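You operate a simulated robot arm through the tools that you are given. There is no shell and no other tool.

Carry out the task below with a simulated two-armed robot. There is one attempt and no reset: what you move stays moved.

Task
Swap the silver nozzle's black cover for the grade the card names.
Fine: the grade is on the white card on the workbench; the black one goes in the SCRAP tray; the red and white knobs free the cover and end turned shut over the new one.

The check looks at the end state, three seconds after you hand in, the way a careful person would. Anything else that was tipped, shoved, dropped, spilled or broken makes it a failure. A push-on lid holds only when it is set on centred and level and pressed home; a screw cap is set on level and turned clockwise until tight.

Robot
Two 7-joint arms with two-finger grippers on one trunk, on a base that drives. Base frame: it is fixed to the floor where the robot stands at the start and does not move with it; the origin is under the middle of the robot, x ahead of it, y to its left, z up; the surface under the hand at the start is at about z = 0.88. Units: m, degrees, N and s.
The left shoulder is at the start at [0.041, 0.17, 1.223], the right one opposite. With the tool pointing down near the work surface each hand reaches from about 0.2 to 0.68 m from the robot's upright axis, wherever it stands, measured 20 degrees to its own side. Places, roughly: black dial on the green press [0.6, 1.2, 0.9]; black pump handle [0.7, 0.1, 1.1]; blue hose end [0.5, 1.25, 1]; red hose end [0.5, 1.25, 1]; red knob by the silver nozzle [0.7, -0.1, 1]; red lever on the grey box [0.7, 0.2, 1]; red tray marked SCRAP [0.5, 0.6, 0.9]; red-tipped lever on the green press [0.6, 1, 1.1]; white knob by the silver nozzle [0.7, -0.1, 1]. Payload 2.69 kg a hand.
The tool frame of a hand sits at the grasp point between the pads (the TCP): z along the fingers, y along the line on which they close. The tips reach 0.02 m beyond it. Largest opening 0.1 m; the body of the gripper starts 0.063 m behind the TCP.
Orientation is that of the tool frame in the base frame, as a unit quaternion [x, y, z, w]. With the fingers straight down and closing along the base's y, the tool's x points along the base's -x, its y along +y and its z along -z.

Tools
- The arms move only by the tool servo_tool. It takes "left_plan", "right_plan" or both (then of equal length, played together; a hand with none holds still); each is one flat list of numbers, 6 for each row, row after row: the shift along the base's x, y, z in m, then the turn, a rotation vector about the base's x, y, z in degrees. In form: [x, y, z, rx, ry, rz, x, y, z, rx, ry, rz, ...]. A call has 1 to 20 rows; each row shifts and turns the commanded pose from where the row before left it. "left_hand" and "right_hand" are, for a hand that has rows, the finger opening in m, from 0 to 0.1, set as the call begins (left out, the last holds). Each row takes 0.2 s and may step no farther than 0.05 m and 8.6 degrees from the row before; otherwise, or with a gripper value out of range, the whole call is refused. Where a pose cannot be reached the arm comes as near as it can. A force on the tool above 60 N (or 10 N above the force at the start of the call, whichever is more), or a blocked arm, ends the call early, and 0.2 s more pass. Each finger travels about 0.108 m/s and halts on what it meets, pressing with about 38 N; the grip force reading is that of the motor and also rises with nothing between the fingers. The clock runs only during rows and for 0.2 s after the last one: add rows that do not move to give the fingers time. It gives the time, the measured TCP pose, the force on the tool (base axes), the opening and the grip force at its end, in the units of the frame above (readings bear some noise), with the torque about the TCP (base axes, N m) and any sound that the robot's microphone picked up.
- Cameras (640 x 400 px; columns grow to the right, rows downward): "scene" is now at [0.1786, 0.0058, 1.1754]; the picture's right is [0.08, -1.00, -0.00], its down [0.04, 0.00, -1.00] and it looks along [1.00, 0.08, 0.04] (base axes); focal length 214 px, centre (320, 200). "left" rides on the left gripper at [0.07, 0.018, -0.099] in its tool frame; the picture's right is [-0.26, 0.97, 0.00], its down [-0.75, -0.20, -0.63] and it looks along [-0.61, -0.16, 0.78] (tool axes); focal length 230 px, centre (320, 200). "right" rides on the right gripper at [0.07, -0.019, -0.099] in its tool frame; the picture's right is [0.26, 0.97, 0.00], its down [-0.75, 0.20, -0.63] and it looks along [-0.61, 0.16, 0.78] (tool axes); focal length 230 px, centre (320, 200). There is no depth. A picture from a camera that has moved, and an enlarged one, comes with that camera's place and axes in the base frame and with its lens.
- camera(camera): a new picture of that camera. The clock stands still meanwhile.
- raise_lower(by): slides the trunk up (or, below 0, down) by that many m; the arms and the scene camera ride with it, the base frame stays. It gives what a move gives, with no picture.
- steer(legs): drives the robot by 1 to 6 legs, each [ahead, turn to the left] in m and degrees, along the robot's own axes; the way and the turn of a leg run together, so that a leg with both is an arc; at most 1.5 m and 180 degrees a leg. The arms and the cameras ride along, it lands a little off, and it stops where it bumps. It gives what a move gives.
- head_to(pan, tilt): turns the head with the scene camera to pan (to the left, within 60 degrees either way) and tilt (down, from -29 to 69), counted from straight ahead of the robot. It gives what a move gives.
- close_up(camera, box): a new picture of the part [left, top, right, bottom] of that camera's present view, enlarged. The clock stands still meanwhile.
- sign_off(): hands the job in; it is judged then, once.

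Places have to be worked out from the pictures, the camera data and where the tool is seen. Open the grippers and draw the arms clear of the work before you hand the job in, unless the task says otherwise.

The tools are called after "Call:" as name(argument=value, ...) on one line, values as JSON. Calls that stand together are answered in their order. servo_tool: Moves the arms, as the interface text tells. Its arguments: {"type":"object","properties":{"left_plan":{"type":"array","items":{"type":"number"}},"left_hand":{"type":"number"},"right_plan":{"type":"array","items":{"type":"number"}},"right_hand":{"type":"number"}},"required":[]} The other tools are called the same way: raise_lower (by) slides the trunk up or down; steer (legs) drives the base; head_to (pan, tilt) turns the head that bears the scene camera; camera (camera) takes a picture; close_up (camera, box) takes an enlarged picture of a part of a camera's view; sign_off () hands the job in.

At the start:

```text
time: 0.0
left_tcp_pos: [0.4002, 0.1632, 1.3438]
left_orientation: [0.001, 1.0, 0.0, -0.001]
left_wrist_force: [-0.2, 0.8, 0.6]
left_ft_torque: [0.02, -0.01, 0.02]
left_finger_gap: 0.1
left_grasp_force: 0.0
right_tcp_pos: [0.4307, -0.2493, 1.2901]
right_orientation: [0.0, 1.0, 0.0, -0.001]
right_wrist_force: [1.5, 0.1, -0.2]
right_ft_torque: [-0.01, -0.02, -0.01]
right_finger_gap: 0.0999
right_grasp_force: 0.1
trunk travel left (down, up): [-0.45, 0.24]
robot x, y, heading: [-0.0012, 0.0001, -0.2]
head pan, tilt: [4.4, -3.4]
```

scene: 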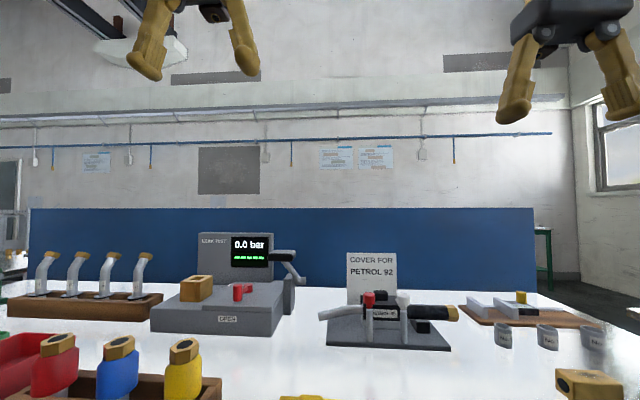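
right: 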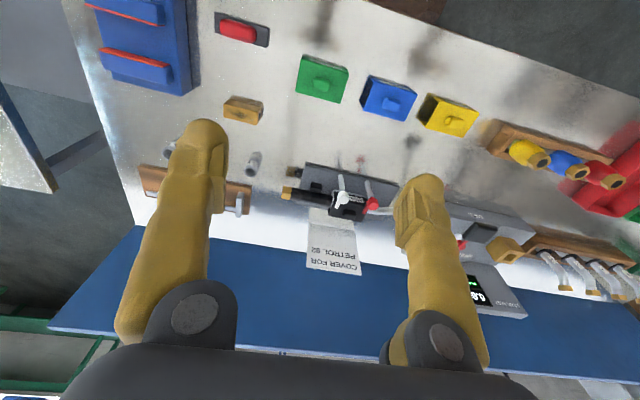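
left: 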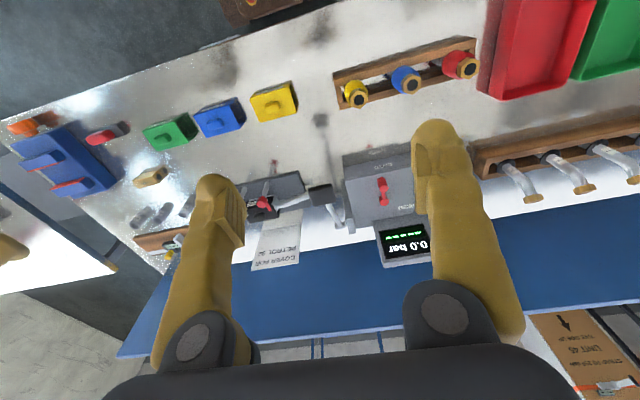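

The card reads "COVER FOR PETROL 92". I'll look closer at the card, the nozzle and the covers.

Call:
close_up(camera="scene", box=[300, 240, 480, 360])

Call:
close_up(camera="right", box=[260, 130, 460, 280])

Call:
close_up(camera="right", box=[200, 0, 520, 200])

Call:
close_up(camera="scene", box=[440, 270, 640, 400])

```text
3.33 times, centred on (390, 300) of scene
camera zoom: at [0.1786, 0.0058, 1.1754], right [0.08, -1.0, 0.0], down [0.04, 0.0, -1.0], along [1.0, 0.08, 0.04], focal length 715 px, centre (87, -133)
```

zoom: 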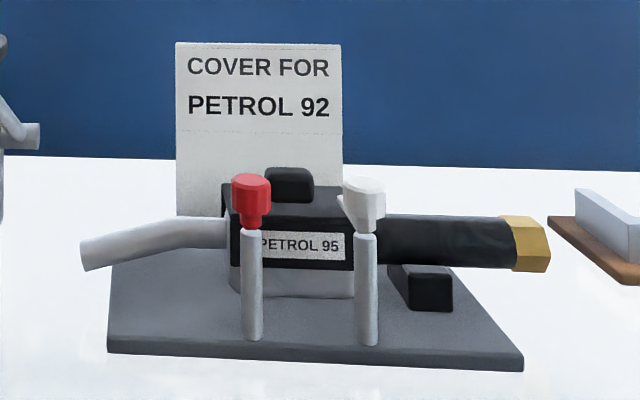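

```text
2.67 times, centred on (360, 205) of right
camera zoom: at [0.3608, -0.2686, 1.39], right [-0.26, 0.97, 0.0], down [0.75, 0.2, 0.63], along [0.61, 0.16, -0.78], focal length 614 px, centre (213, 187)
```

zoom: 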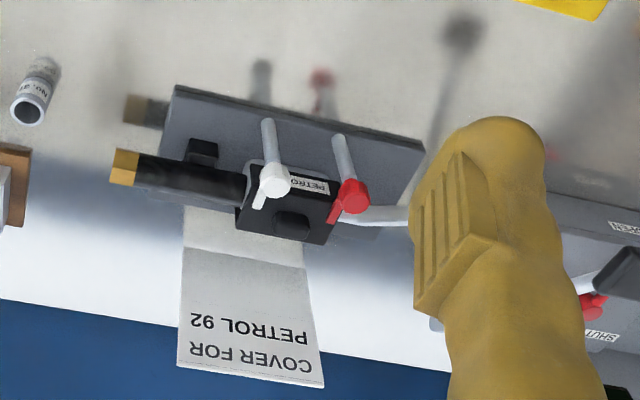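

```text
2.00 times, centred on (360, 100) of right
camera zoom: at [0.3608, -0.2686, 1.39], right [-0.26, 0.97, 0.0], down [0.75, 0.2, 0.63], along [0.61, 0.16, -0.78], focal length 460 px, centre (240, 400)
```

zoom: 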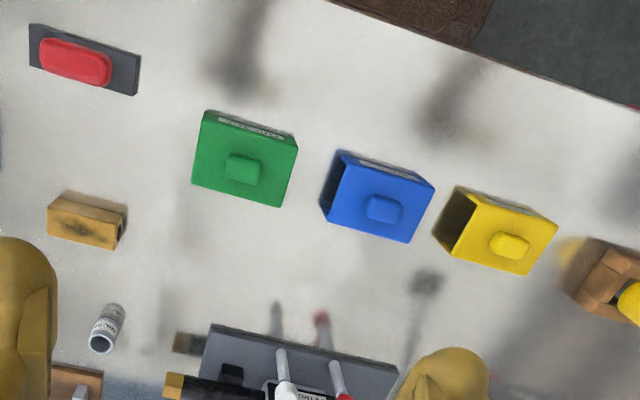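

```text
3.08 times, centred on (540, 335) of scene
camera zoom: at [0.1786, 0.0058, 1.1754], right [0.08, -1.0, 0.0], down [0.04, 0.0, -1.0], along [1.0, 0.08, 0.04], focal length 660 px, centre (-357, -215)
```

zoom: 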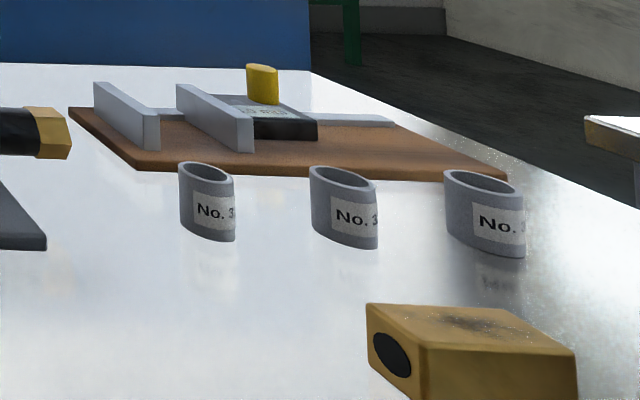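

Three covers (green, blue, yellow) stand nearer the robot, with labels on the face toward it. I'll tilt the head to see them.

Call:
head_to(pan=-15, tilt=45)

Call:
camera(camera="scene")

```text
time: 1.2
left_tcp_pos: [0.3801, 0.1628, 1.3427]
left_orientation: [0.001, 1.0, 0.001, -0.003]
left_wrist_force: [0.5, 0.0, 0.4]
left_ft_torque: [0.0, 0.0, 0.0]
left_finger_gap: 0.1002
left_grasp_force: 0.1
right_tcp_pos: [0.4103, -0.2495, 1.286]
right_orientation: [0.0, 1.0, 0.0, -0.008]
right_wrist_force: [0.2, -0.2, -0.2]
right_ft_torque: [0.0, 0.02, 0.0]
right_finger_gap: 0.0998
right_grasp_force: 0.1
trunk travel left (down, up): [-0.45, 0.24]
robot x, y, heading: [-0.0018, -0.0006, 0.2]
head pan, tilt: [-15.0, 45.0]
```

```text
taken
camera scene: at [0.1672, -0.022, 1.0994], right [-0.26, -0.97, 0.0], down [-0.69, 0.18, -0.7], along [0.67, -0.18, -0.72], focal length 214 px, centre (320, 200)
```

scene: 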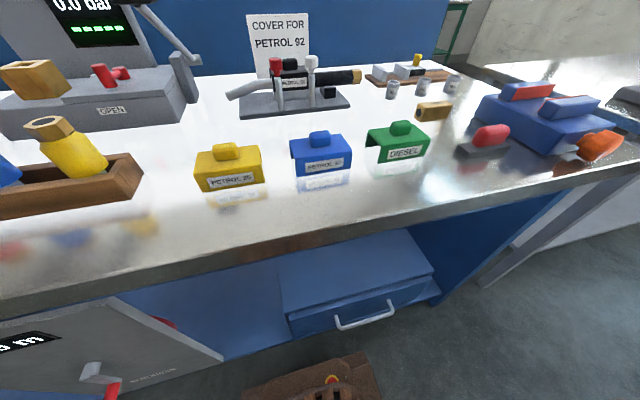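

Call:
close_up(camera="scene", box=[180, 110, 440, 210])

Call:
close_up(camera="scene", box=[280, 120, 360, 180])

Call:
close_up(camera="scene", box=[220, 40, 380, 130])

```text
2.46 times, centred on (310, 160) of scene
camera zoom: at [0.1672, -0.022, 1.0994], right [-0.26, -0.97, 0.0], down [-0.69, 0.18, -0.7], along [0.67, -0.18, -0.72], focal length 528 px, centre (345, 298)
```

zoom: 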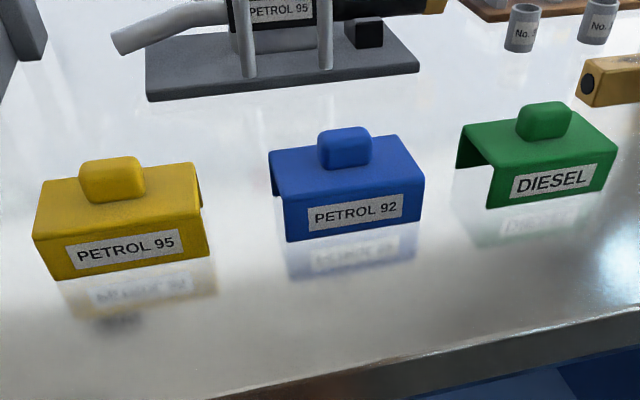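

```text
6.67 times, centred on (320, 150) of scene
camera zoom: at [0.1672, -0.022, 1.0994], right [-0.26, -0.97, 0.0], down [-0.69, 0.18, -0.7], along [0.67, -0.18, -0.72], focal length 1430 px, centre (320, 533)
```

zoom: 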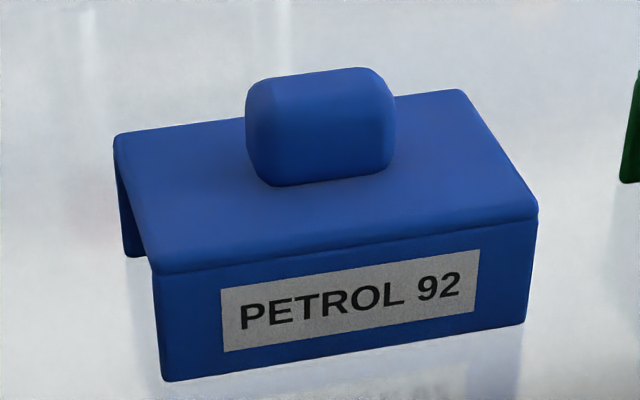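

```text
4.00 times, centred on (300, 85) of scene
camera zoom: at [0.1672, -0.022, 1.0994], right [-0.26, -0.97, 0.0], down [-0.69, 0.18, -0.7], along [0.67, -0.18, -0.72], focal length 858 px, centre (400, 660)
```

zoom: 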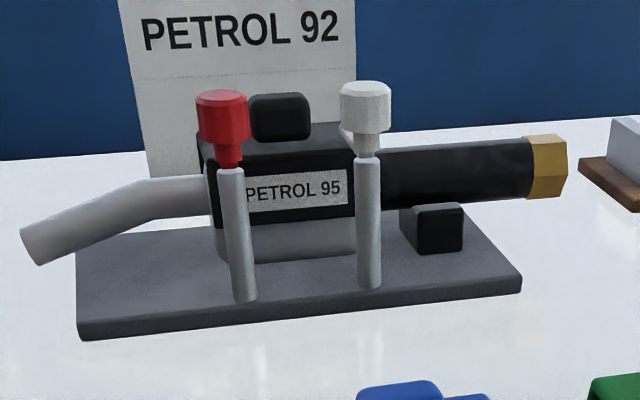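

The blue cover is PETROL 92. I'll bring the right hand (and its camera) nearer to the nozzle for a close look at the knobs and their tabs.

Call:
servo_tool(right_plan=[0.028, 0.028, -0.03, 0, 0, 0, 0.028, 0.028, -0.03, 0, 0, 0, 0.028, 0.028, -0.03, 0, 0, 0, 0.028, 0.028, -0.03, 0, 0, 0, 0.028, 0.028, -0.03, 0, 0, 0, 0, 0, 0, 0, 0, 0])

Call:
camera(camera="right")

Call:
head_to(pan=-5, tilt=25)

Call:
camera(camera="scene")

```text
time: 2.6
left_tcp_pos: [0.3802, 0.1621, 1.342]
left_orientation: [0.001, 1.0, 0.001, -0.003]
left_wrist_force: [-0.5, 1.0, -0.7]
left_ft_torque: [0.03, -0.02, 0.01]
left_finger_gap: 0.0998
left_grasp_force: 0.0
right_tcp_pos: [0.5503, -0.1117, 1.1455]
right_orientation: [0.001, 1.0, 0.0, 0.008]
right_wrist_force: [-0.1, -0.6, -0.3]
right_ft_torque: [-0.01, -0.03, 0.01]
right_finger_gap: 0.0998
right_grasp_force: 0.0
trunk travel left (down, up): [-0.45, 0.24]
robot x, y, heading: [0.0005, -0.0004, 0.0]
head pan, tilt: [-15.0, 45.0]
```

```text
taken
camera right: at [0.4794, -0.1301, 1.2449], right [-0.26, 0.97, 0.0], down [0.74, 0.2, 0.64], along [0.62, 0.16, -0.77], focal length 230 px, centre (320, 200)
```

right: 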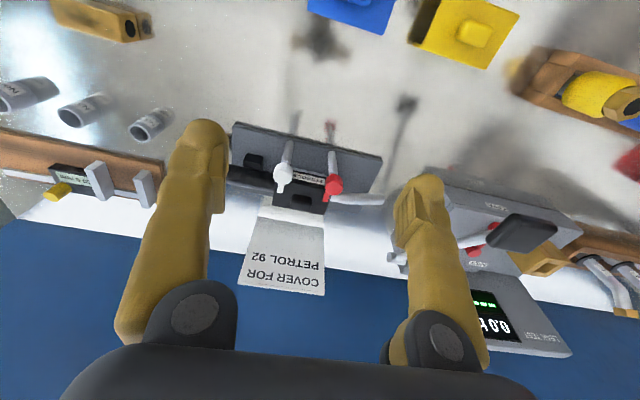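

```text
time: 3.4
left_tcp_pos: [0.3816, 0.1624, 1.3411]
left_orientation: [0.001, 1.0, 0.001, -0.005]
left_wrist_force: [-0.4, -0.7, 0.0]
left_ft_torque: [0.04, 0.01, 0.01]
left_finger_gap: 0.0998
left_grasp_force: 0.0
right_tcp_pos: [0.5507, -0.1112, 1.1453]
right_orientation: [0.0, 1.0, 0.0, 0.007]
right_wrist_force: [0.3, 0.2, 0.2]
right_ft_torque: [0.02, 0.02, -0.02]
right_finger_gap: 0.1002
right_grasp_force: 0.1
trunk travel left (down, up): [-0.45, 0.24]
robot x, y, heading: [-0.004, -0.0008, 0.0]
head pan, tilt: [-5.0, 25.0]
```

```text
taken
camera scene: at [0.1814, -0.0091, 1.1296], right [-0.09, -1.0, 0.0], down [-0.44, 0.04, -0.9], along [0.9, -0.08, -0.44], focal length 214 px, centre (320, 200)
```

scene: 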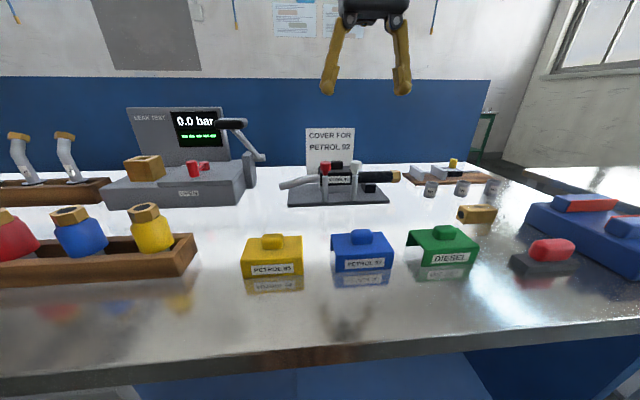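

Call:
close_up(camera="right", box=[220, 110, 400, 230])

Call:
close_up(camera="scene", box=[260, 110, 420, 220])

```text
3.33 times, centred on (310, 170) of right
camera zoom: at [0.4803, -0.1301, 1.245], right [-0.26, 0.97, 0.0], down [0.74, 0.2, 0.64], along [0.62, 0.16, -0.77], focal length 767 px, centre (353, 300)
```

zoom: 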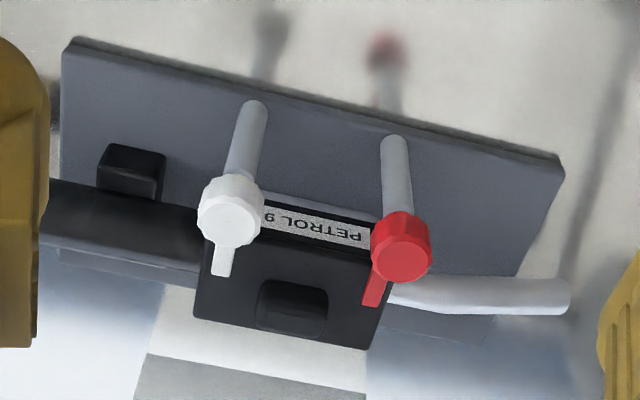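

```text
3.64 times, centred on (340, 165) of scene
camera zoom: at [0.1814, -0.0091, 1.1296], right [-0.09, -1.0, 0.0], down [-0.44, 0.04, -0.9], along [0.9, -0.08, -0.44], focal length 780 px, centre (247, 327)
```

zoom: 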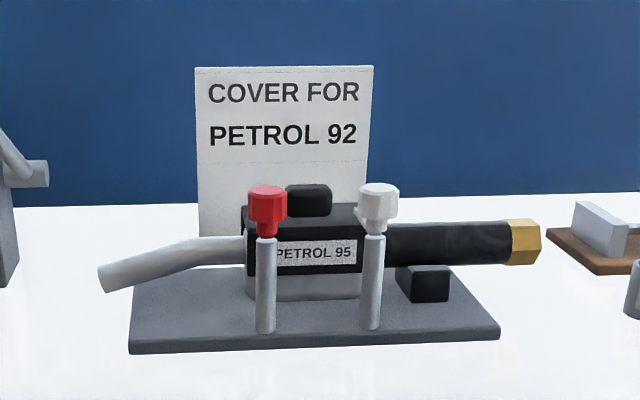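

The tabs of both knobs point away from the robot over the cover; I judge posts at about (0.655, -0.064) and (0.655, -0.135), cover centre near (0.717, -0.097), which is a bit far. I'll look down at the bench edge to see how much room there is to drive forward.

Call:
head_to(pan=0, tilt=69)

Call:
camera(camera="scene")

```text
time: 4.5
left_tcp_pos: [0.3824, 0.1629, 1.3411]
left_orientation: [0.001, 1.0, 0.001, -0.004]
left_wrist_force: [0.5, -1.0, -0.3]
left_ft_torque: [0.01, -0.01, -0.03]
left_finger_gap: 0.1003
left_grasp_force: 0.1
right_tcp_pos: [0.5514, -0.1103, 1.1456]
right_orientation: [0.001, 1.0, 0.0, 0.008]
right_wrist_force: [-0.1, -0.6, 0.4]
right_ft_torque: [0.0, 0.0, 0.0]
right_finger_gap: 0.1001
right_grasp_force: 0.0
trunk travel left (down, up): [-0.45, 0.24]
robot x, y, heading: [0.0016, -0.0002, 0.0]
head pan, tilt: [0.0, 68.8]
```

```text
taken
camera scene: at [0.1447, -0.001, 1.0709], right [0.0, -1.0, 0.0], down [-0.94, 0.0, -0.35], along [0.35, 0.0, -0.94], focal length 214 px, centre (320, 200)
```

scene: 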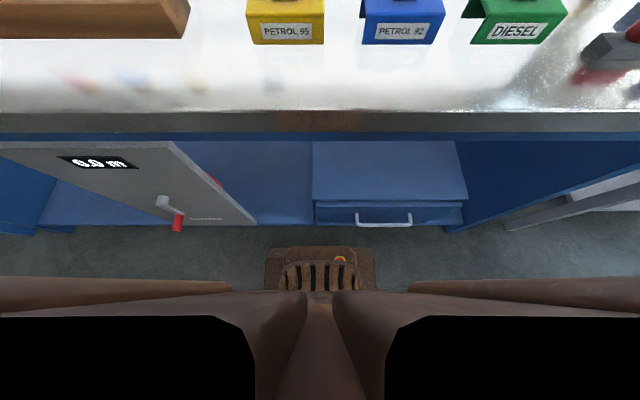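

There looks to be about 5–7 cm of room ahead, but first I'll test the arm's reach from here by moving the right hand over the red knob, well above it.

Call:
servo_tool(right_plan=[0.021, 0.009, -0.003, 0, 0, 0, 0.021, 0.009, -0.003, 0, 0, 0, 0.021, 0.009, -0.003, 0, 0, 0, 0.021, 0.009, -0.003, 0, 0, 0, 0.021, 0.01, -0.003, 0, 0, 0, 0, 0, 0, 0, 0, 0, 0, 0, 0, 0, 0, 0], right_hand=0.05)

Call:
camera(camera="right")

Call:
head_to(pan=-5, tilt=20)

Call:
close_up(camera="scene", box=[220, 60, 460, 210])

```text
time: 5.2
left_tcp_pos: [0.3647, 0.1627, 1.3247]
left_orientation: [0.001, 1.0, 0.0, -0.03]
left_wrist_force: [-0.7, -0.6, -1.0]
left_ft_torque: [-0.02, -0.07, 0.01]
left_finger_gap: 0.0996
left_grasp_force: 0.0
right_tcp_pos: [0.5815, -0.0897, 1.1512]
right_orientation: [0.001, 1.0, -0.002, 0.017]
right_wrist_force: [-0.1, 0.3, -0.2]
right_ft_torque: [-0.02, -0.06, 0.02]
right_finger_gap: 0.0499
right_grasp_force: 0.1
trunk travel left (down, up): [-0.45, 0.24]
robot x, y, heading: [0.0016, 0.0023, 0.0]
head pan, tilt: [0.0, 68.8]
stopped in row 3 (right hand): the arm was blocked; the commanded pose is now the measured one
```

```text
taken
camera right: at [0.5083, -0.1078, 1.2497], right [-0.26, 0.97, -0.01], down [0.73, 0.2, 0.66], along [0.64, 0.16, -0.76], focal length 230 px, centre (320, 200)
```

right: 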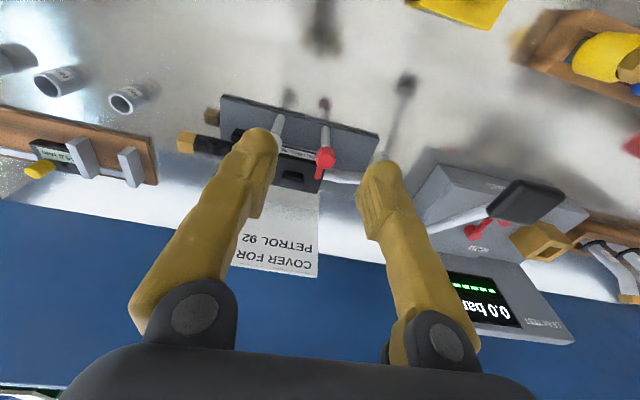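

```text
time: 6.3
left_tcp_pos: [0.3694, 0.1627, 1.3251]
left_orientation: [0.001, 1.0, 0.001, -0.03]
left_wrist_force: [0.3, 0.0, -0.1]
left_ft_torque: [-0.02, -0.01, 0.0]
left_finger_gap: 0.1001
left_grasp_force: 0.0
right_tcp_pos: [0.5855, -0.0899, 1.1486]
right_orientation: [0.001, 1.0, -0.001, 0.016]
right_wrist_force: [0.3, -0.2, -0.1]
right_ft_torque: [-0.03, -0.01, 0.0]
right_finger_gap: 0.0498
right_grasp_force: 0.2
trunk travel left (down, up): [-0.45, 0.24]
robot x, y, heading: [-0.0013, -0.0019, 0.1]
head pan, tilt: [-5.0, 20.0]
```

```text
2.67 times, centred on (340, 135) of scene
camera zoom: at [0.183, -0.0091, 1.1376], right [-0.09, -1.0, 0.0], down [-0.36, 0.03, -0.93], along [0.93, -0.08, -0.36], focal length 572 px, centre (267, 373)
```

zoom: 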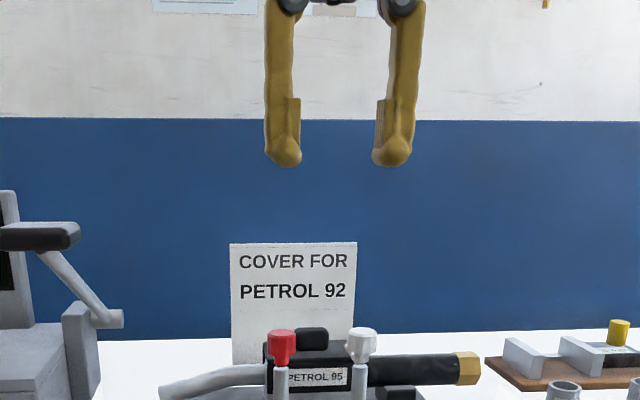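

The arm hit its reach limit, so I'll drive ahead about 6 cm in two small legs; the hand is well above the card and pump handle level here.

Call:
steer(legs=[[0.03, 0], [0.03, 0]])

Call:
head_to(pan=0, tilt=69)

Call:
camera(camera="scene")

```text
time: 7.1
left_tcp_pos: [0.3425, 0.1636, 1.2948]
left_orientation: [0.001, 0.997, 0.0, -0.082]
left_wrist_force: [-0.6, 0.7, -0.2]
left_ft_torque: [-0.02, 0.0, -0.01]
left_finger_gap: 0.1
left_grasp_force: 0.2
right_tcp_pos: [0.5538, -0.0886, 1.1689]
right_orientation: [0.0, 0.999, -0.003, 0.033]
right_wrist_force: [0.2, 0.2, -0.3]
right_ft_torque: [-0.08, -0.05, 0.0]
right_finger_gap: 0.05
right_grasp_force: 0.1
trunk travel left (down, up): [-0.45, 0.24]
robot x, y, heading: [0.0053, -0.0028, 0.0]
head pan, tilt: [-5.0, 20.0]
stopped in leg 1: the robot was blocked; the commanded pose is now the measured one
```

```text
time: 8.2
left_tcp_pos: [0.345, 0.163, 1.2946]
left_orientation: [0.002, 0.997, 0.001, -0.08]
left_wrist_force: [-0.9, -0.7, 0.0]
left_ft_torque: [0.0, -0.02, 0.02]
left_finger_gap: 0.1
left_grasp_force: 0.1
right_tcp_pos: [0.5569, -0.0902, 1.1697]
right_orientation: [0.002, 1.0, -0.001, 0.031]
right_wrist_force: [-0.5, -0.4, 0.1]
right_ft_torque: [0.03, 0.03, 0.02]
right_finger_gap: 0.0501
right_grasp_force: 0.0
trunk travel left (down, up): [-0.45, 0.24]
robot x, y, heading: [0.0083, -0.0034, 0.0]
head pan, tilt: [0.0, 68.8]
```

```text
taken
camera scene: at [0.1515, -0.001, 1.0708], right [0.0, -1.0, 0.0], down [-0.94, 0.0, -0.35], along [0.35, 0.0, -0.94], focal length 214 px, centre (320, 200)
```

scene: 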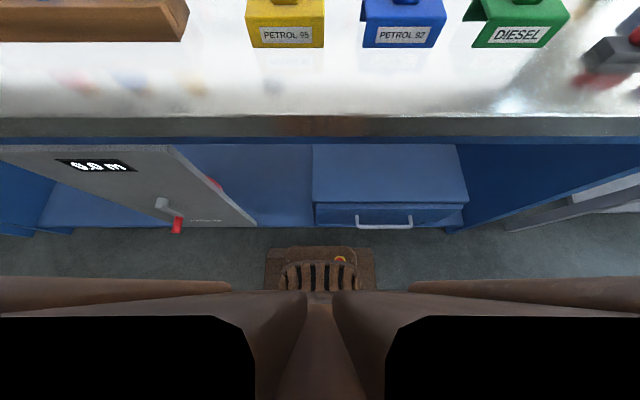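

The base stopped almost at once and the arms got displaced, so something is touching. I'll look around at the arms and the bench edge on both sides.

Call:
head_to(pan=55, tilt=45)

Call:
camera(camera="scene")

Call:
camera(camera="left")

Call:
head_to(pan=-55, tilt=45)

Call:
camera(camera="scene")

Call:
head_to(pan=-50, tilt=-10)

Call:
camera(camera="scene")

```text
time: 9.5
left_tcp_pos: [0.3444, 0.1632, 1.2951]
left_orientation: [0.002, 0.997, 0.002, -0.082]
left_wrist_force: [-0.4, 0.7, -0.1]
left_ft_torque: [-0.01, 0.02, -0.01]
left_finger_gap: 0.1001
left_grasp_force: 0.0
right_tcp_pos: [0.5559, -0.0904, 1.1676]
right_orientation: [0.001, 0.999, -0.002, 0.032]
right_wrist_force: [-0.8, -0.3, 0.7]
right_ft_torque: [0.0, -0.01, 0.03]
right_finger_gap: 0.05
right_grasp_force: 0.1
trunk travel left (down, up): [-0.45, 0.24]
robot x, y, heading: [0.0078, -0.0001, -0.2]
head pan, tilt: [55.0, 45.0]
```

```text
taken
camera scene: at [0.1425, 0.0656, 1.0998], right [0.82, -0.57, -0.01], down [-0.42, -0.58, -0.7], along [0.39, 0.58, -0.71], focal length 214 px, centre (320, 200)
```

scene: 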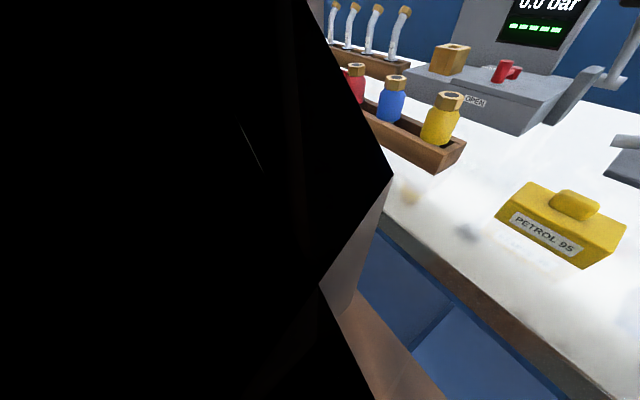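

```text
taken
camera left: at [0.2925, 0.1814, 1.4044], right [0.26, 0.97, -0.04], down [0.84, -0.2, 0.5], along [0.47, -0.16, -0.87], focal length 230 px, centre (320, 200)
```

left: 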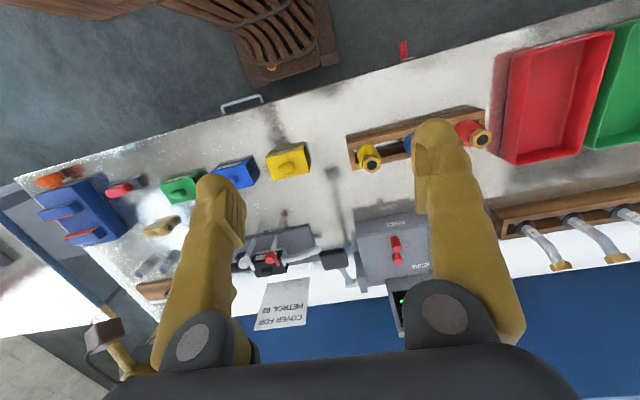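

```text
time: 11.4
left_tcp_pos: [0.3454, 0.1637, 1.2956]
left_orientation: [0.003, 0.997, 0.002, -0.081]
left_wrist_force: [-0.2, 0.1, 0.9]
left_ft_torque: [0.03, -0.02, -0.02]
left_finger_gap: 0.1001
left_grasp_force: 0.1
right_tcp_pos: [0.5562, -0.0905, 1.1694]
right_orientation: [0.001, 1.0, -0.002, 0.031]
right_wrist_force: [-0.1, 0.8, -0.2]
right_ft_torque: [-0.04, -0.03, -0.01]
right_finger_gap: 0.0501
right_grasp_force: 0.1
trunk travel left (down, up): [-0.45, 0.24]
robot x, y, heading: [0.0063, -0.001, 0.1]
head pan, tilt: [-55.0, 45.0]
```

```text
taken
camera scene: at [0.1426, -0.0675, 1.0998], right [-0.82, -0.57, 0.01], down [-0.42, 0.58, -0.7], along [0.39, -0.58, -0.71], focal length 214 px, centre (320, 200)
```

scene: 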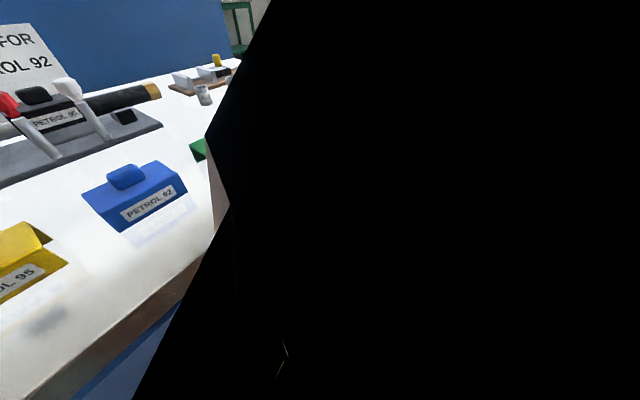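

```text
time: 12.6
left_tcp_pos: [0.3452, 0.1621, 1.2939]
left_orientation: [0.002, 0.997, 0.001, -0.081]
left_wrist_force: [0.5, 0.1, 0.5]
left_ft_torque: [0.02, 0.01, 0.0]
left_finger_gap: 0.1
left_grasp_force: 0.2
right_tcp_pos: [0.5563, -0.09, 1.167]
right_orientation: [0.0, 1.0, -0.001, 0.031]
right_wrist_force: [0.6, -0.2, -0.4]
right_ft_torque: [-0.01, 0.01, -0.04]
right_finger_gap: 0.0499
right_grasp_force: 0.1
trunk travel left (down, up): [-0.45, 0.24]
robot x, y, heading: [0.0064, 0.0028, -0.0]
head pan, tilt: [-50.0, -10.0]
```

```text
taken
camera scene: at [0.1516, -0.0656, 1.1858], right [-0.77, -0.64, 0.01], down [0.09, -0.13, -0.99], along [0.64, -0.75, 0.16], focal length 214 px, centre (320, 200)
```

scene: 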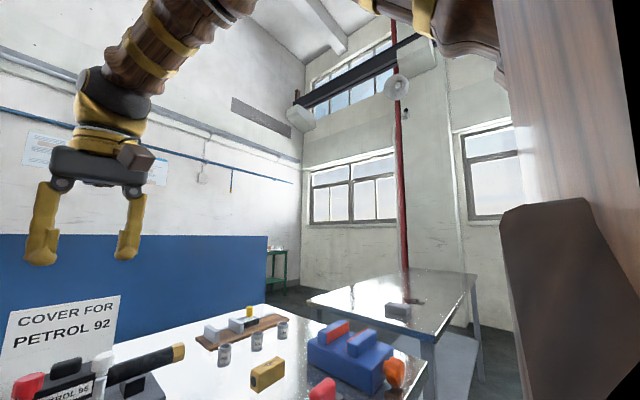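

The bench clearance under the counter still looks like several centimetres, so I suspect an arm link touching something. I'll look up and left at the left arm.

Call:
head_to(pan=50, tilt=-15)

Call:
camera(camera="scene")

Call:
head_to(pan=0, tilt=-28)

Call:
camera(camera="scene")

Call:
camera(camera="right")

```text
time: 14.4
left_tcp_pos: [0.346, 0.163, 1.2945]
left_orientation: [0.001, 0.997, 0.002, -0.081]
left_wrist_force: [0.2, -0.2, 0.7]
left_ft_torque: [0.01, 0.02, 0.03]
left_finger_gap: 0.0999
left_grasp_force: 0.0
right_tcp_pos: [0.5555, -0.0903, 1.1697]
right_orientation: [0.002, 1.0, -0.001, 0.031]
right_wrist_force: [-0.1, 1.3, -0.1]
right_ft_torque: [-0.04, -0.01, 0.03]
right_finger_gap: 0.05
right_grasp_force: 0.1
trunk travel left (down, up): [-0.45, 0.24]
robot x, y, heading: [0.0058, 0.0003, -0.3]
head pan, tilt: [50.0, -15.0]
```

```text
taken
camera scene: at [0.1492, 0.0607, 1.1931], right [0.77, -0.64, -0.01], down [0.15, 0.2, -0.97], along [0.63, 0.74, 0.25], focal length 214 px, centre (320, 200)
```

scene: 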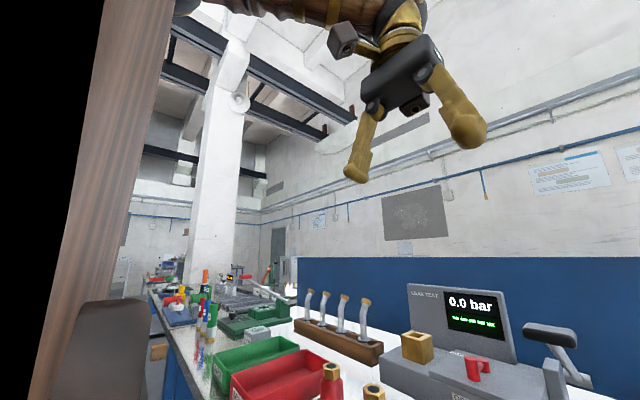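

```text
time: 15.6
left_tcp_pos: [0.3459, 0.1633, 1.2947]
left_orientation: [0.001, 0.997, 0.001, -0.081]
left_wrist_force: [0.3, 0.1, 0.3]
left_ft_torque: [-0.01, 0.01, 0.02]
left_finger_gap: 0.1002
left_grasp_force: 0.0
right_tcp_pos: [0.5559, -0.0891, 1.1696]
right_orientation: [0.001, 1.0, -0.002, 0.031]
right_wrist_force: [-0.1, 0.5, 0.7]
right_ft_torque: [0.02, -0.02, 0.0]
right_finger_gap: 0.0499
right_grasp_force: 0.1
trunk travel left (down, up): [-0.45, 0.24]
robot x, y, heading: [0.0048, 0.001, -0.0]
head pan, tilt: [0.0, -28.0]
```

```text
taken
camera scene: at [0.1655, -0.0009, 1.2097], right [0.0, -1.0, 0.0], down [0.45, 0.0, -0.89], along [0.89, 0.0, 0.45], focal length 214 px, centre (320, 200)
```

scene: 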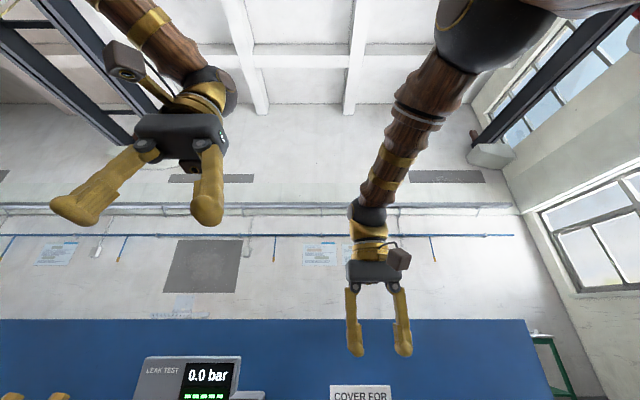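

```text
taken
camera right: at [0.4805, -0.1079, 1.2643], right [-0.25, 0.97, -0.02], down [0.71, 0.2, 0.67], along [0.66, 0.16, -0.74], focal length 230 px, centre (320, 200)
```

right: 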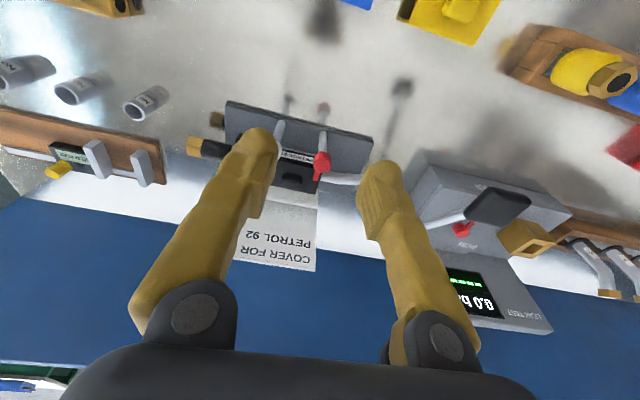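

Nothing visible touches the arms. I'll test motion: bring the left arm level again and slightly up, and step the right back a little.

Call:
servo_tool(left_plan=[0.01, 0, 0.01, 0, 3, 0, 0.01, 0, 0.01, 0, 3, 0, 0.01, 0, 0.01, 0, 3, 0, 0, 0, 0, 0, 0, 0, 0, 0, 0, 0, 0, 0])

```text
time: 16.8
left_tcp_pos: [0.3698, 0.1607, 1.345]
left_orientation: [0.002, 0.992, 0.001, -0.126]
left_wrist_force: [0.0, -0.6, 0.7]
left_ft_torque: [-0.04, 0.03, 0.02]
left_finger_gap: 0.0999
left_grasp_force: 0.0
right_tcp_pos: [0.5576, -0.0894, 1.168]
right_orientation: [0.001, 1.0, -0.001, 0.031]
right_wrist_force: [-0.7, 0.9, 0.0]
right_ft_torque: [0.01, 0.0, 0.0]
right_finger_gap: 0.05
right_grasp_force: 0.0
trunk travel left (down, up): [-0.45, 0.24]
robot x, y, heading: [0.0058, 0.0, -0.2]
head pan, tilt: [0.0, -28.0]
```

Call:
servo_tool(left_plan=[0, 0, 0, 0, -6, 0, 0, 0, 0, 0, -6, 0, 0, 0, 0, 0, 0, 0, 0, 0, 0, 0, 0, 0, 0, 0, 0, 0, 0, 0, 0, 0, 0, 0, 0, 0], right_plan=[0, 0, -0.01, 0, 0, 0, 0, 0, -0.01, 0, 0, 0, 0, 0, -0.01, 0, 0, 0, 0, 0, -0.01, 0, 0, 0, 0, 0, 0, 0, 0, 0, 0, 0, 0, 0, 0, 0])

```text
time: 18.1
left_tcp_pos: [0.3735, 0.1635, 1.3355]
left_orientation: [0.001, 0.999, 0.002, -0.034]
left_wrist_force: [0.0, -1.4, 0.4]
left_ft_torque: [0.0, 0.0, 0.01]
left_finger_gap: 0.1
left_grasp_force: 0.2
right_tcp_pos: [0.5567, -0.0913, 1.1282]
right_orientation: [0.001, 1.0, -0.003, 0.031]
right_wrist_force: [-0.8, 0.5, 0.7]
right_ft_torque: [0.03, 0.03, -0.02]
right_finger_gap: 0.05
right_grasp_force: 0.1
trunk travel left (down, up): [-0.45, 0.24]
robot x, y, heading: [0.0046, -0.0032, 0.0]
head pan, tilt: [0.0, -28.0]
```

The right arm now tracks accurately again. I'll retract the right hand to a relaxed pose and try a single small drive step again.

Call:
servo_tool(right_plan=[-0.02, -0.02, 0.02, 0, -0.6, 0, -0.02, -0.02, 0.02, 0, -0.6, 0, -0.02, -0.02, 0.02, 0, -0.6, 0, -0.02, -0.02, 0.02, 0, -0.6, 0, -0.02, -0.02, 0.02, 0, -0.6, 0, 0, 0, 0, 0, 0, 0, 0, 0, 0, 0, 0, 0], left_plan=[0, 0.01, -0.02, 0, -0.8, 0, 0, 0.01, -0.02, 0, -0.8, 0, 0, 0.01, -0.02, 0, -0.8, 0, 0, 0.01, -0.02, 0, -0.8, 0, 0, 0.01, -0.02, 0, -0.8, 0, 0, 0, 0, 0, 0, 0, 0, 0, 0, 0, 0, 0])

Call:
steer(legs=[[0.05, 0]])

```text
time: 19.8
left_tcp_pos: [0.3697, 0.2114, 1.2349]
left_orientation: [0.002, 1.0, 0.002, 0.001]
left_wrist_force: [-0.7, 0.2, -0.9]
left_ft_torque: [0.0, -0.02, -0.03]
left_finger_gap: 0.0999
left_grasp_force: 0.0
right_tcp_pos: [0.4544, -0.1894, 1.2279]
right_orientation: [0.001, 0.998, -0.002, 0.058]
right_wrist_force: [-0.6, -0.9, -0.8]
right_ft_torque: [0.0, -0.02, -0.01]
right_finger_gap: 0.0499
right_grasp_force: 0.1
trunk travel left (down, up): [-0.45, 0.24]
robot x, y, heading: [0.0088, -0.0013, 0.2]
head pan, tilt: [0.0, -28.0]
```

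```text
time: 20.7
left_tcp_pos: [0.4104, 0.2119, 1.2462]
left_orientation: [0.001, 1.0, 0.0, 0.016]
left_wrist_force: [-1.0, 1.0, 0.7]
left_ft_torque: [0.0, -0.04, -0.03]
left_finger_gap: 0.1
left_grasp_force: 0.0
right_tcp_pos: [0.4952, -0.1886, 1.2304]
right_orientation: [0.002, 0.998, -0.002, 0.062]
right_wrist_force: [0.4, -0.6, 0.4]
right_ft_torque: [0.0, 0.05, 0.02]
right_finger_gap: 0.0501
right_grasp_force: 0.0
trunk travel left (down, up): [-0.45, 0.24]
robot x, y, heading: [0.0582, -0.0002, 0.1]
head pan, tilt: [0.0, -28.0]
```

The drive worked (robot x = 0.058). Now I'll level the right hand and move it in front of the nozzle for a closer precise picture.

Call:
servo_tool(right_plan=[0.012, 0.015, -0.02, 0, 1.4, 0, 0.012, 0.015, -0.02, 0, 1.4, 0, 0.012, 0.015, -0.02, 0, 1.4, 0, 0.012, 0.015, -0.02, 0, 1.4, 0, 0.012, 0.015, -0.02, 0, 1.4, 0, 0.01, 0.015, -0.02, 0, 0, 0, 0, 0, 0, 0, 0, 0, 0, 0, 0, 0, 0, 0], right_hand=0.1)

Call:
camera(camera="right")

Call:
close_up(camera="right", box=[210, 110, 410, 235])

Call:
head_to(pan=-8, tilt=25)

Call:
camera(camera="scene")

Call:
close_up(camera="scene", box=[250, 110, 410, 210])

```text
time: 22.5
left_tcp_pos: [0.4088, 0.212, 1.226]
left_orientation: [0.002, 1.0, 0.001, -0.014]
left_wrist_force: [0.3, -0.1, -0.3]
left_ft_torque: [0.01, -0.01, -0.01]
left_finger_gap: 0.1002
left_grasp_force: 0.2
right_tcp_pos: [0.562, -0.0984, 1.1121]
right_orientation: [0.002, 1.0, -0.002, 0.001]
right_wrist_force: [0.5, -0.6, -0.6]
right_ft_torque: [0.01, -0.03, -0.02]
right_finger_gap: 0.0999
right_grasp_force: 0.1
trunk travel left (down, up): [-0.45, 0.24]
robot x, y, heading: [0.057, 0.0002, 0.0]
head pan, tilt: [0.0, -28.0]
```

```text
taken
camera right: at [0.4921, -0.1162, 1.2127], right [-0.26, 0.97, 0.0], down [0.75, 0.2, 0.63], along [0.61, 0.16, -0.78], focal length 230 px, centre (320, 200)
```

right: 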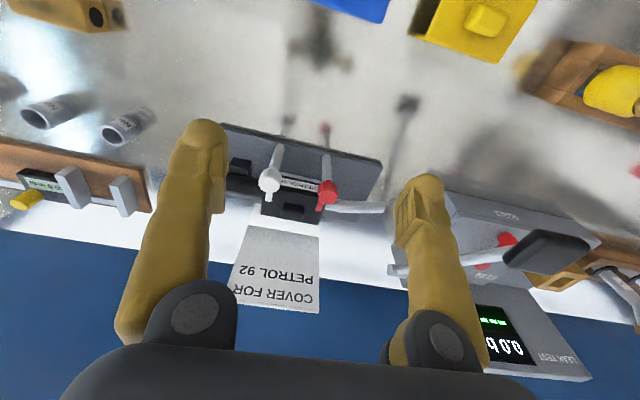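

```text
3.20 times, centred on (310, 172) of right
camera zoom: at [0.4921, -0.1162, 1.2127], right [-0.26, 0.97, 0.0], down [0.75, 0.2, 0.63], along [0.61, 0.16, -0.78], focal length 736 px, centre (352, 288)
```

zoom: 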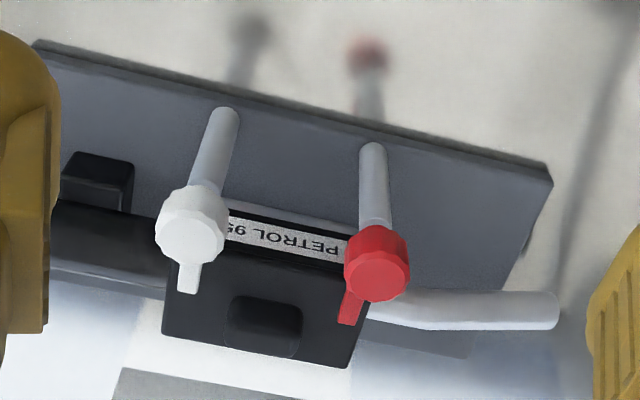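

```text
time: 23.7
left_tcp_pos: [0.4084, 0.2117, 1.227]
left_orientation: [0.002, 1.0, 0.001, -0.015]
left_wrist_force: [0.6, -0.2, 0.2]
left_ft_torque: [-0.01, 0.04, -0.01]
left_finger_gap: 0.1001
left_grasp_force: 0.0
right_tcp_pos: [0.5626, -0.098, 1.1127]
right_orientation: [0.002, 1.0, -0.002, 0.001]
right_wrist_force: [0.0, -0.1, 0.5]
right_ft_torque: [0.01, -0.02, -0.02]
right_finger_gap: 0.0999
right_grasp_force: 0.0
trunk travel left (down, up): [-0.45, 0.24]
robot x, y, heading: [0.0595, -0.003, 0.2]
head pan, tilt: [-8.0, 25.0]
```

```text
taken
camera scene: at [0.2379, -0.0138, 1.1297], right [-0.14, -0.99, 0.0], down [-0.43, 0.06, -0.9], along [0.89, -0.13, -0.44], focal length 214 px, centre (320, 200)
```

scene: 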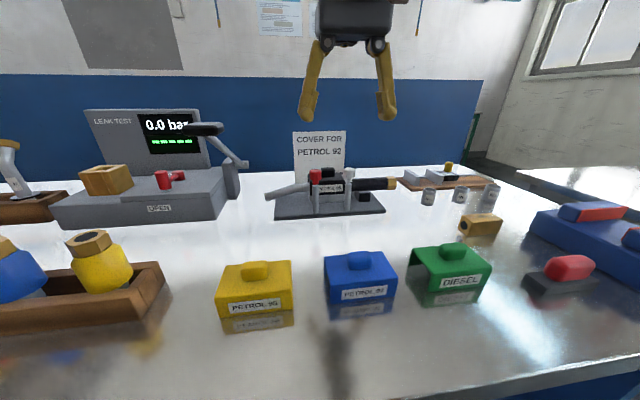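

```text
4.00 times, centred on (330, 160) of scene
camera zoom: at [0.2379, -0.0138, 1.1297], right [-0.14, -0.99, 0.0], down [-0.43, 0.06, -0.9], along [0.89, -0.13, -0.44], focal length 858 px, centre (280, 360)
```

zoom: 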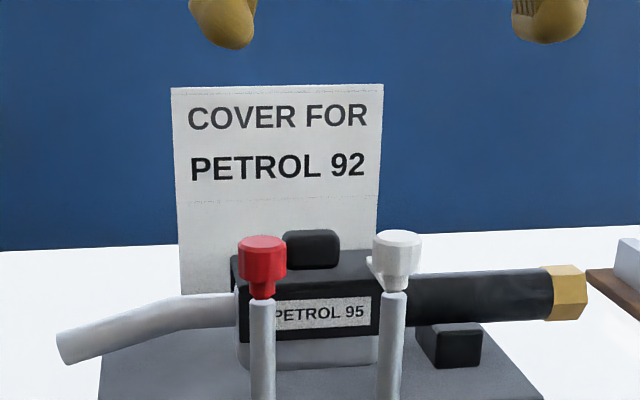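

Triangulating again: red knob top centre ≈ (0.658, -0.063, 0.990), white ≈ (0.660, -0.135, 0.989), both tabs pointing +x. I'll move the open right hand over the red knob, staying above.

Call:
servo_tool(right_plan=[0.02, 0.007, -0.01, 0, 0, 0, 0.02, 0.007, -0.01, 0, 0, 0, 0.02, 0.007, -0.01, 0, 0, 0, 0.02, 0.007, -0.01, 0, 0, 0, 0.0155, 0.007, -0.012, 0, 0, 0, 0, 0, 0, 0, 0, 0, 0, 0, 0, 0, 0, 0], right_hand=0.055)

Call:
camera(camera="right")

Call:
close_up(camera="scene", box=[250, 80, 410, 210])

```text
time: 24.8
left_tcp_pos: [0.3868, 0.2121, 1.2122]
left_orientation: [0.003, 0.999, 0.001, -0.042]
left_wrist_force: [-1.4, 0.8, 0.1]
left_ft_torque: [0.0, -0.1, 0.01]
left_finger_gap: 0.1001
left_grasp_force: 0.0
right_tcp_pos: [0.6333, -0.0652, 1.0777]
right_orientation: [0.002, 1.0, -0.003, 0.01]
right_wrist_force: [-0.7, 1.1, -0.5]
right_ft_torque: [-0.04, -0.05, -0.01]
right_finger_gap: 0.0548
right_grasp_force: 0.1
trunk travel left (down, up): [-0.45, 0.24]
robot x, y, heading: [0.0558, -0.0034, 0.2]
head pan, tilt: [-8.0, 25.0]
stopped in row 5 (right hand): the arm was blocked; the commanded pose is now the measured one
```

```text
taken
camera right: at [0.5621, -0.0825, 1.177], right [-0.25, 0.97, -0.01], down [0.74, 0.2, 0.64], along [0.63, 0.15, -0.76], focal length 230 px, centre (320, 200)
```

right: 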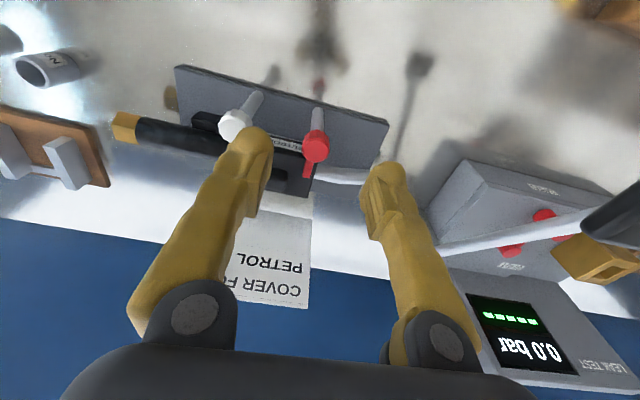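

```text
3.08 times, centred on (330, 145) of scene
camera zoom: at [0.2357, -0.013, 1.1301], right [-0.14, -0.99, 0.0], down [-0.43, 0.06, -0.9], along [0.89, -0.13, -0.44], focal length 660 px, centre (289, 369)
```

zoom: 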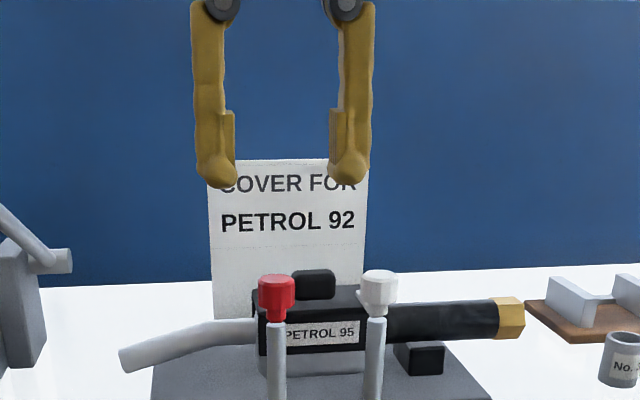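

The arm stalls near full stretch, so I want to stand a few centimetres closer. I'll look down to check the base's clearance under the bench from here.

Call:
head_to(pan=0, tilt=69)

Call:
camera(camera="scene")

Call:
camera(camera="left")

```text
time: 25.9
left_tcp_pos: [0.3895, 0.2126, 1.2118]
left_orientation: [0.001, 0.999, 0.001, -0.041]
left_wrist_force: [-0.1, 0.1, 0.0]
left_ft_torque: [0.01, 0.0, 0.01]
left_finger_gap: 0.0999
left_grasp_force: 0.1
right_tcp_pos: [0.6369, -0.0659, 1.0747]
right_orientation: [0.002, 1.0, -0.004, 0.008]
right_wrist_force: [-0.8, -1.0, 0.6]
right_ft_torque: [0.02, 0.04, 0.01]
right_finger_gap: 0.0548
right_grasp_force: 0.1
trunk travel left (down, up): [-0.45, 0.24]
robot x, y, heading: [0.0545, -0.0026, 0.2]
head pan, tilt: [0.0, 68.8]
```

```text
taken
camera scene: at [0.2018, -0.0011, 1.0708], right [0.0, -1.0, 0.0], down [-0.94, 0.0, -0.35], along [0.35, 0.0, -0.94], focal length 214 px, centre (320, 200)
```

scene: 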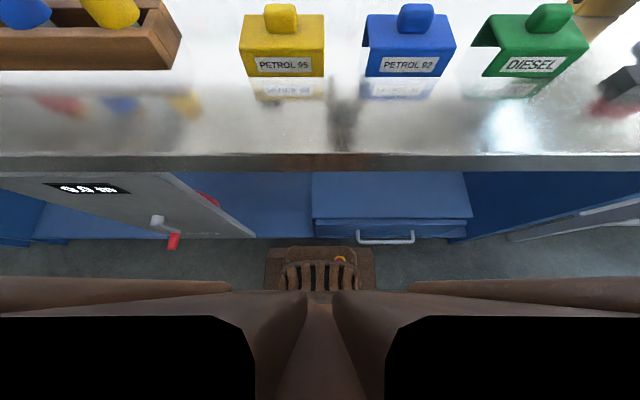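

```text
taken
camera left: at [0.3286, 0.2302, 1.3168], right [0.26, 0.97, -0.02], down [0.8, -0.2, 0.57], along [0.54, -0.16, -0.82], focal length 230 px, centre (320, 200)
```

left: 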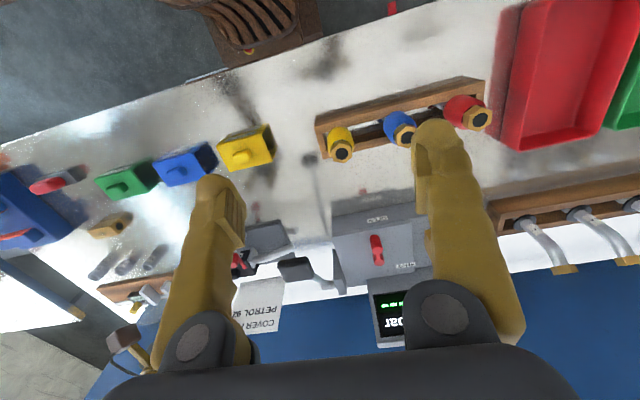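

There is still ~5 cm between the base and the cabinet. I'll retract the right hand, drive ahead 4 cm, then approach again more slowly.

Call:
servo_tool(right_plan=[-0.02, -0.012, 0.015, 0, 0, 0, -0.02, -0.012, 0.015, 0, 0, 0, -0.02, -0.012, 0.015, 0, 0, 0, -0.02, -0.012, 0.015, 0, 0, 0, -0.02, -0.012, 0.015, 0, 0, 0, -0.02, -0.012, 0.015, 0, 0, 0, 0, 0, 0, 0, 0, 0], left_plan=[0, 0.0, 0.004, 0, -0.8, 0, 0, 0.0, 0.004, 0, -0.8, 0, 0, 0.0, 0.004, 0, -0.8, 0, 0, 0.0, 0.004, 0, -0.8, 0, 0, 0.0, 0.004, 0, -0.8, 0, 0, 0, 0, 0, 0, 0, 0, 0, 0, 0, 0, 0])

Call:
steer(legs=[[0.04, 0]])

```text
time: 26.3
left_tcp_pos: [0.3649, 0.2126, 1.2059]
left_orientation: [0.003, 0.998, 0.002, -0.055]
left_wrist_force: [-1.3, -0.1, 0.3]
left_ft_torque: [-0.01, -0.07, -0.02]
left_finger_gap: 0.0997
left_grasp_force: 0.1
right_tcp_pos: [0.6067, -0.0683, 1.0933]
right_orientation: [0.002, 1.0, -0.005, 0.019]
right_wrist_force: [-1.1, -0.2, 0.5]
right_ft_torque: [-0.03, -0.11, 0.01]
right_finger_gap: 0.055
right_grasp_force: 0.1
trunk travel left (down, up): [-0.45, 0.24]
robot x, y, heading: [0.0586, -0.0006, -0.1]
head pan, tilt: [0.0, 68.8]
stopped in row 1 (right hand): the arm was blocked; the commanded pose is now the measured one
```

```text
time: 27.3
left_tcp_pos: [0.3802, 0.2119, 1.187]
left_orientation: [0.003, 0.996, 0.002, -0.092]
left_wrist_force: [1.7, -0.2, -1.5]
left_ft_torque: [-0.04, 0.1, 0.01]
left_finger_gap: 0.1
left_grasp_force: 0.1
right_tcp_pos: [0.6273, -0.0703, 1.0991]
right_orientation: [0.002, 1.0, -0.006, 0.023]
right_wrist_force: [0.7, -0.4, -1.4]
right_ft_torque: [0.06, 0.06, 0.01]
right_finger_gap: 0.0551
right_grasp_force: 0.1
trunk travel left (down, up): [-0.45, 0.24]
robot x, y, heading: [0.0887, -0.002, 0.0]
head pan, tilt: [0.0, 68.8]
stopped in leg 1: the robot was blocked; the commanded pose is now the measured one
```

Odd: the stall occurred even when retracting. I'll send idle rows to see whether both arms hold steadily.

Call:
servo_tool(right_plan=[0, 0, 0, 0, 0, 0, 0, 0, 0, 0, 0, 0, 0, 0, 0, 0, 0, 0], left_plan=[0, 0, 0, 0, 0, 0, 0, 0, 0, 0, 0, 0, 0, 0, 0, 0, 0, 0])

Call:
servo_tool(right_plan=[-0.01, -0.005, 0.005, 0, 0, 0, -0.01, -0.005, 0.005, 0, 0, 0, -0.01, -0.005, 0.005, 0, 0, 0, 0, 0, 0, 0, 0, 0])

```text
time: 28.1
left_tcp_pos: [0.3711, 0.2121, 1.1865]
left_orientation: [0.003, 0.996, 0.002, -0.093]
left_wrist_force: [0.9, -0.3, -1.1]
left_ft_torque: [0.04, 0.08, -0.03]
left_finger_gap: 0.1001
left_grasp_force: 0.1
right_tcp_pos: [0.62, -0.0697, 1.1036]
right_orientation: [0.002, 1.0, -0.005, 0.029]
right_wrist_force: [0.8, 0.1, 0.0]
right_ft_torque: [0.01, 0.04, -0.01]
right_finger_gap: 0.0552
right_grasp_force: 0.0
trunk travel left (down, up): [-0.45, 0.24]
robot x, y, heading: [0.0872, 0.0015, -0.2]
head pan, tilt: [0.0, 68.8]
```

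```text
time: 29.1
left_tcp_pos: [0.3719, 0.2124, 1.1875]
left_orientation: [0.002, 0.996, 0.003, -0.092]
left_wrist_force: [-0.4, -0.8, -0.4]
left_ft_torque: [0.01, -0.01, -0.01]
left_finger_gap: 0.0998
left_grasp_force: 0.0
right_tcp_pos: [0.5892, -0.0864, 1.1191]
right_orientation: [0.002, 1.0, -0.005, 0.029]
right_wrist_force: [-0.3, 0.3, 0.5]
right_ft_torque: [-0.01, 0.01, 0.02]
right_finger_gap: 0.0551
right_grasp_force: 0.0
trunk travel left (down, up): [-0.45, 0.24]
robot x, y, heading: [0.0882, 0.0019, -0.1]
head pan, tilt: [0.0, 68.8]
```

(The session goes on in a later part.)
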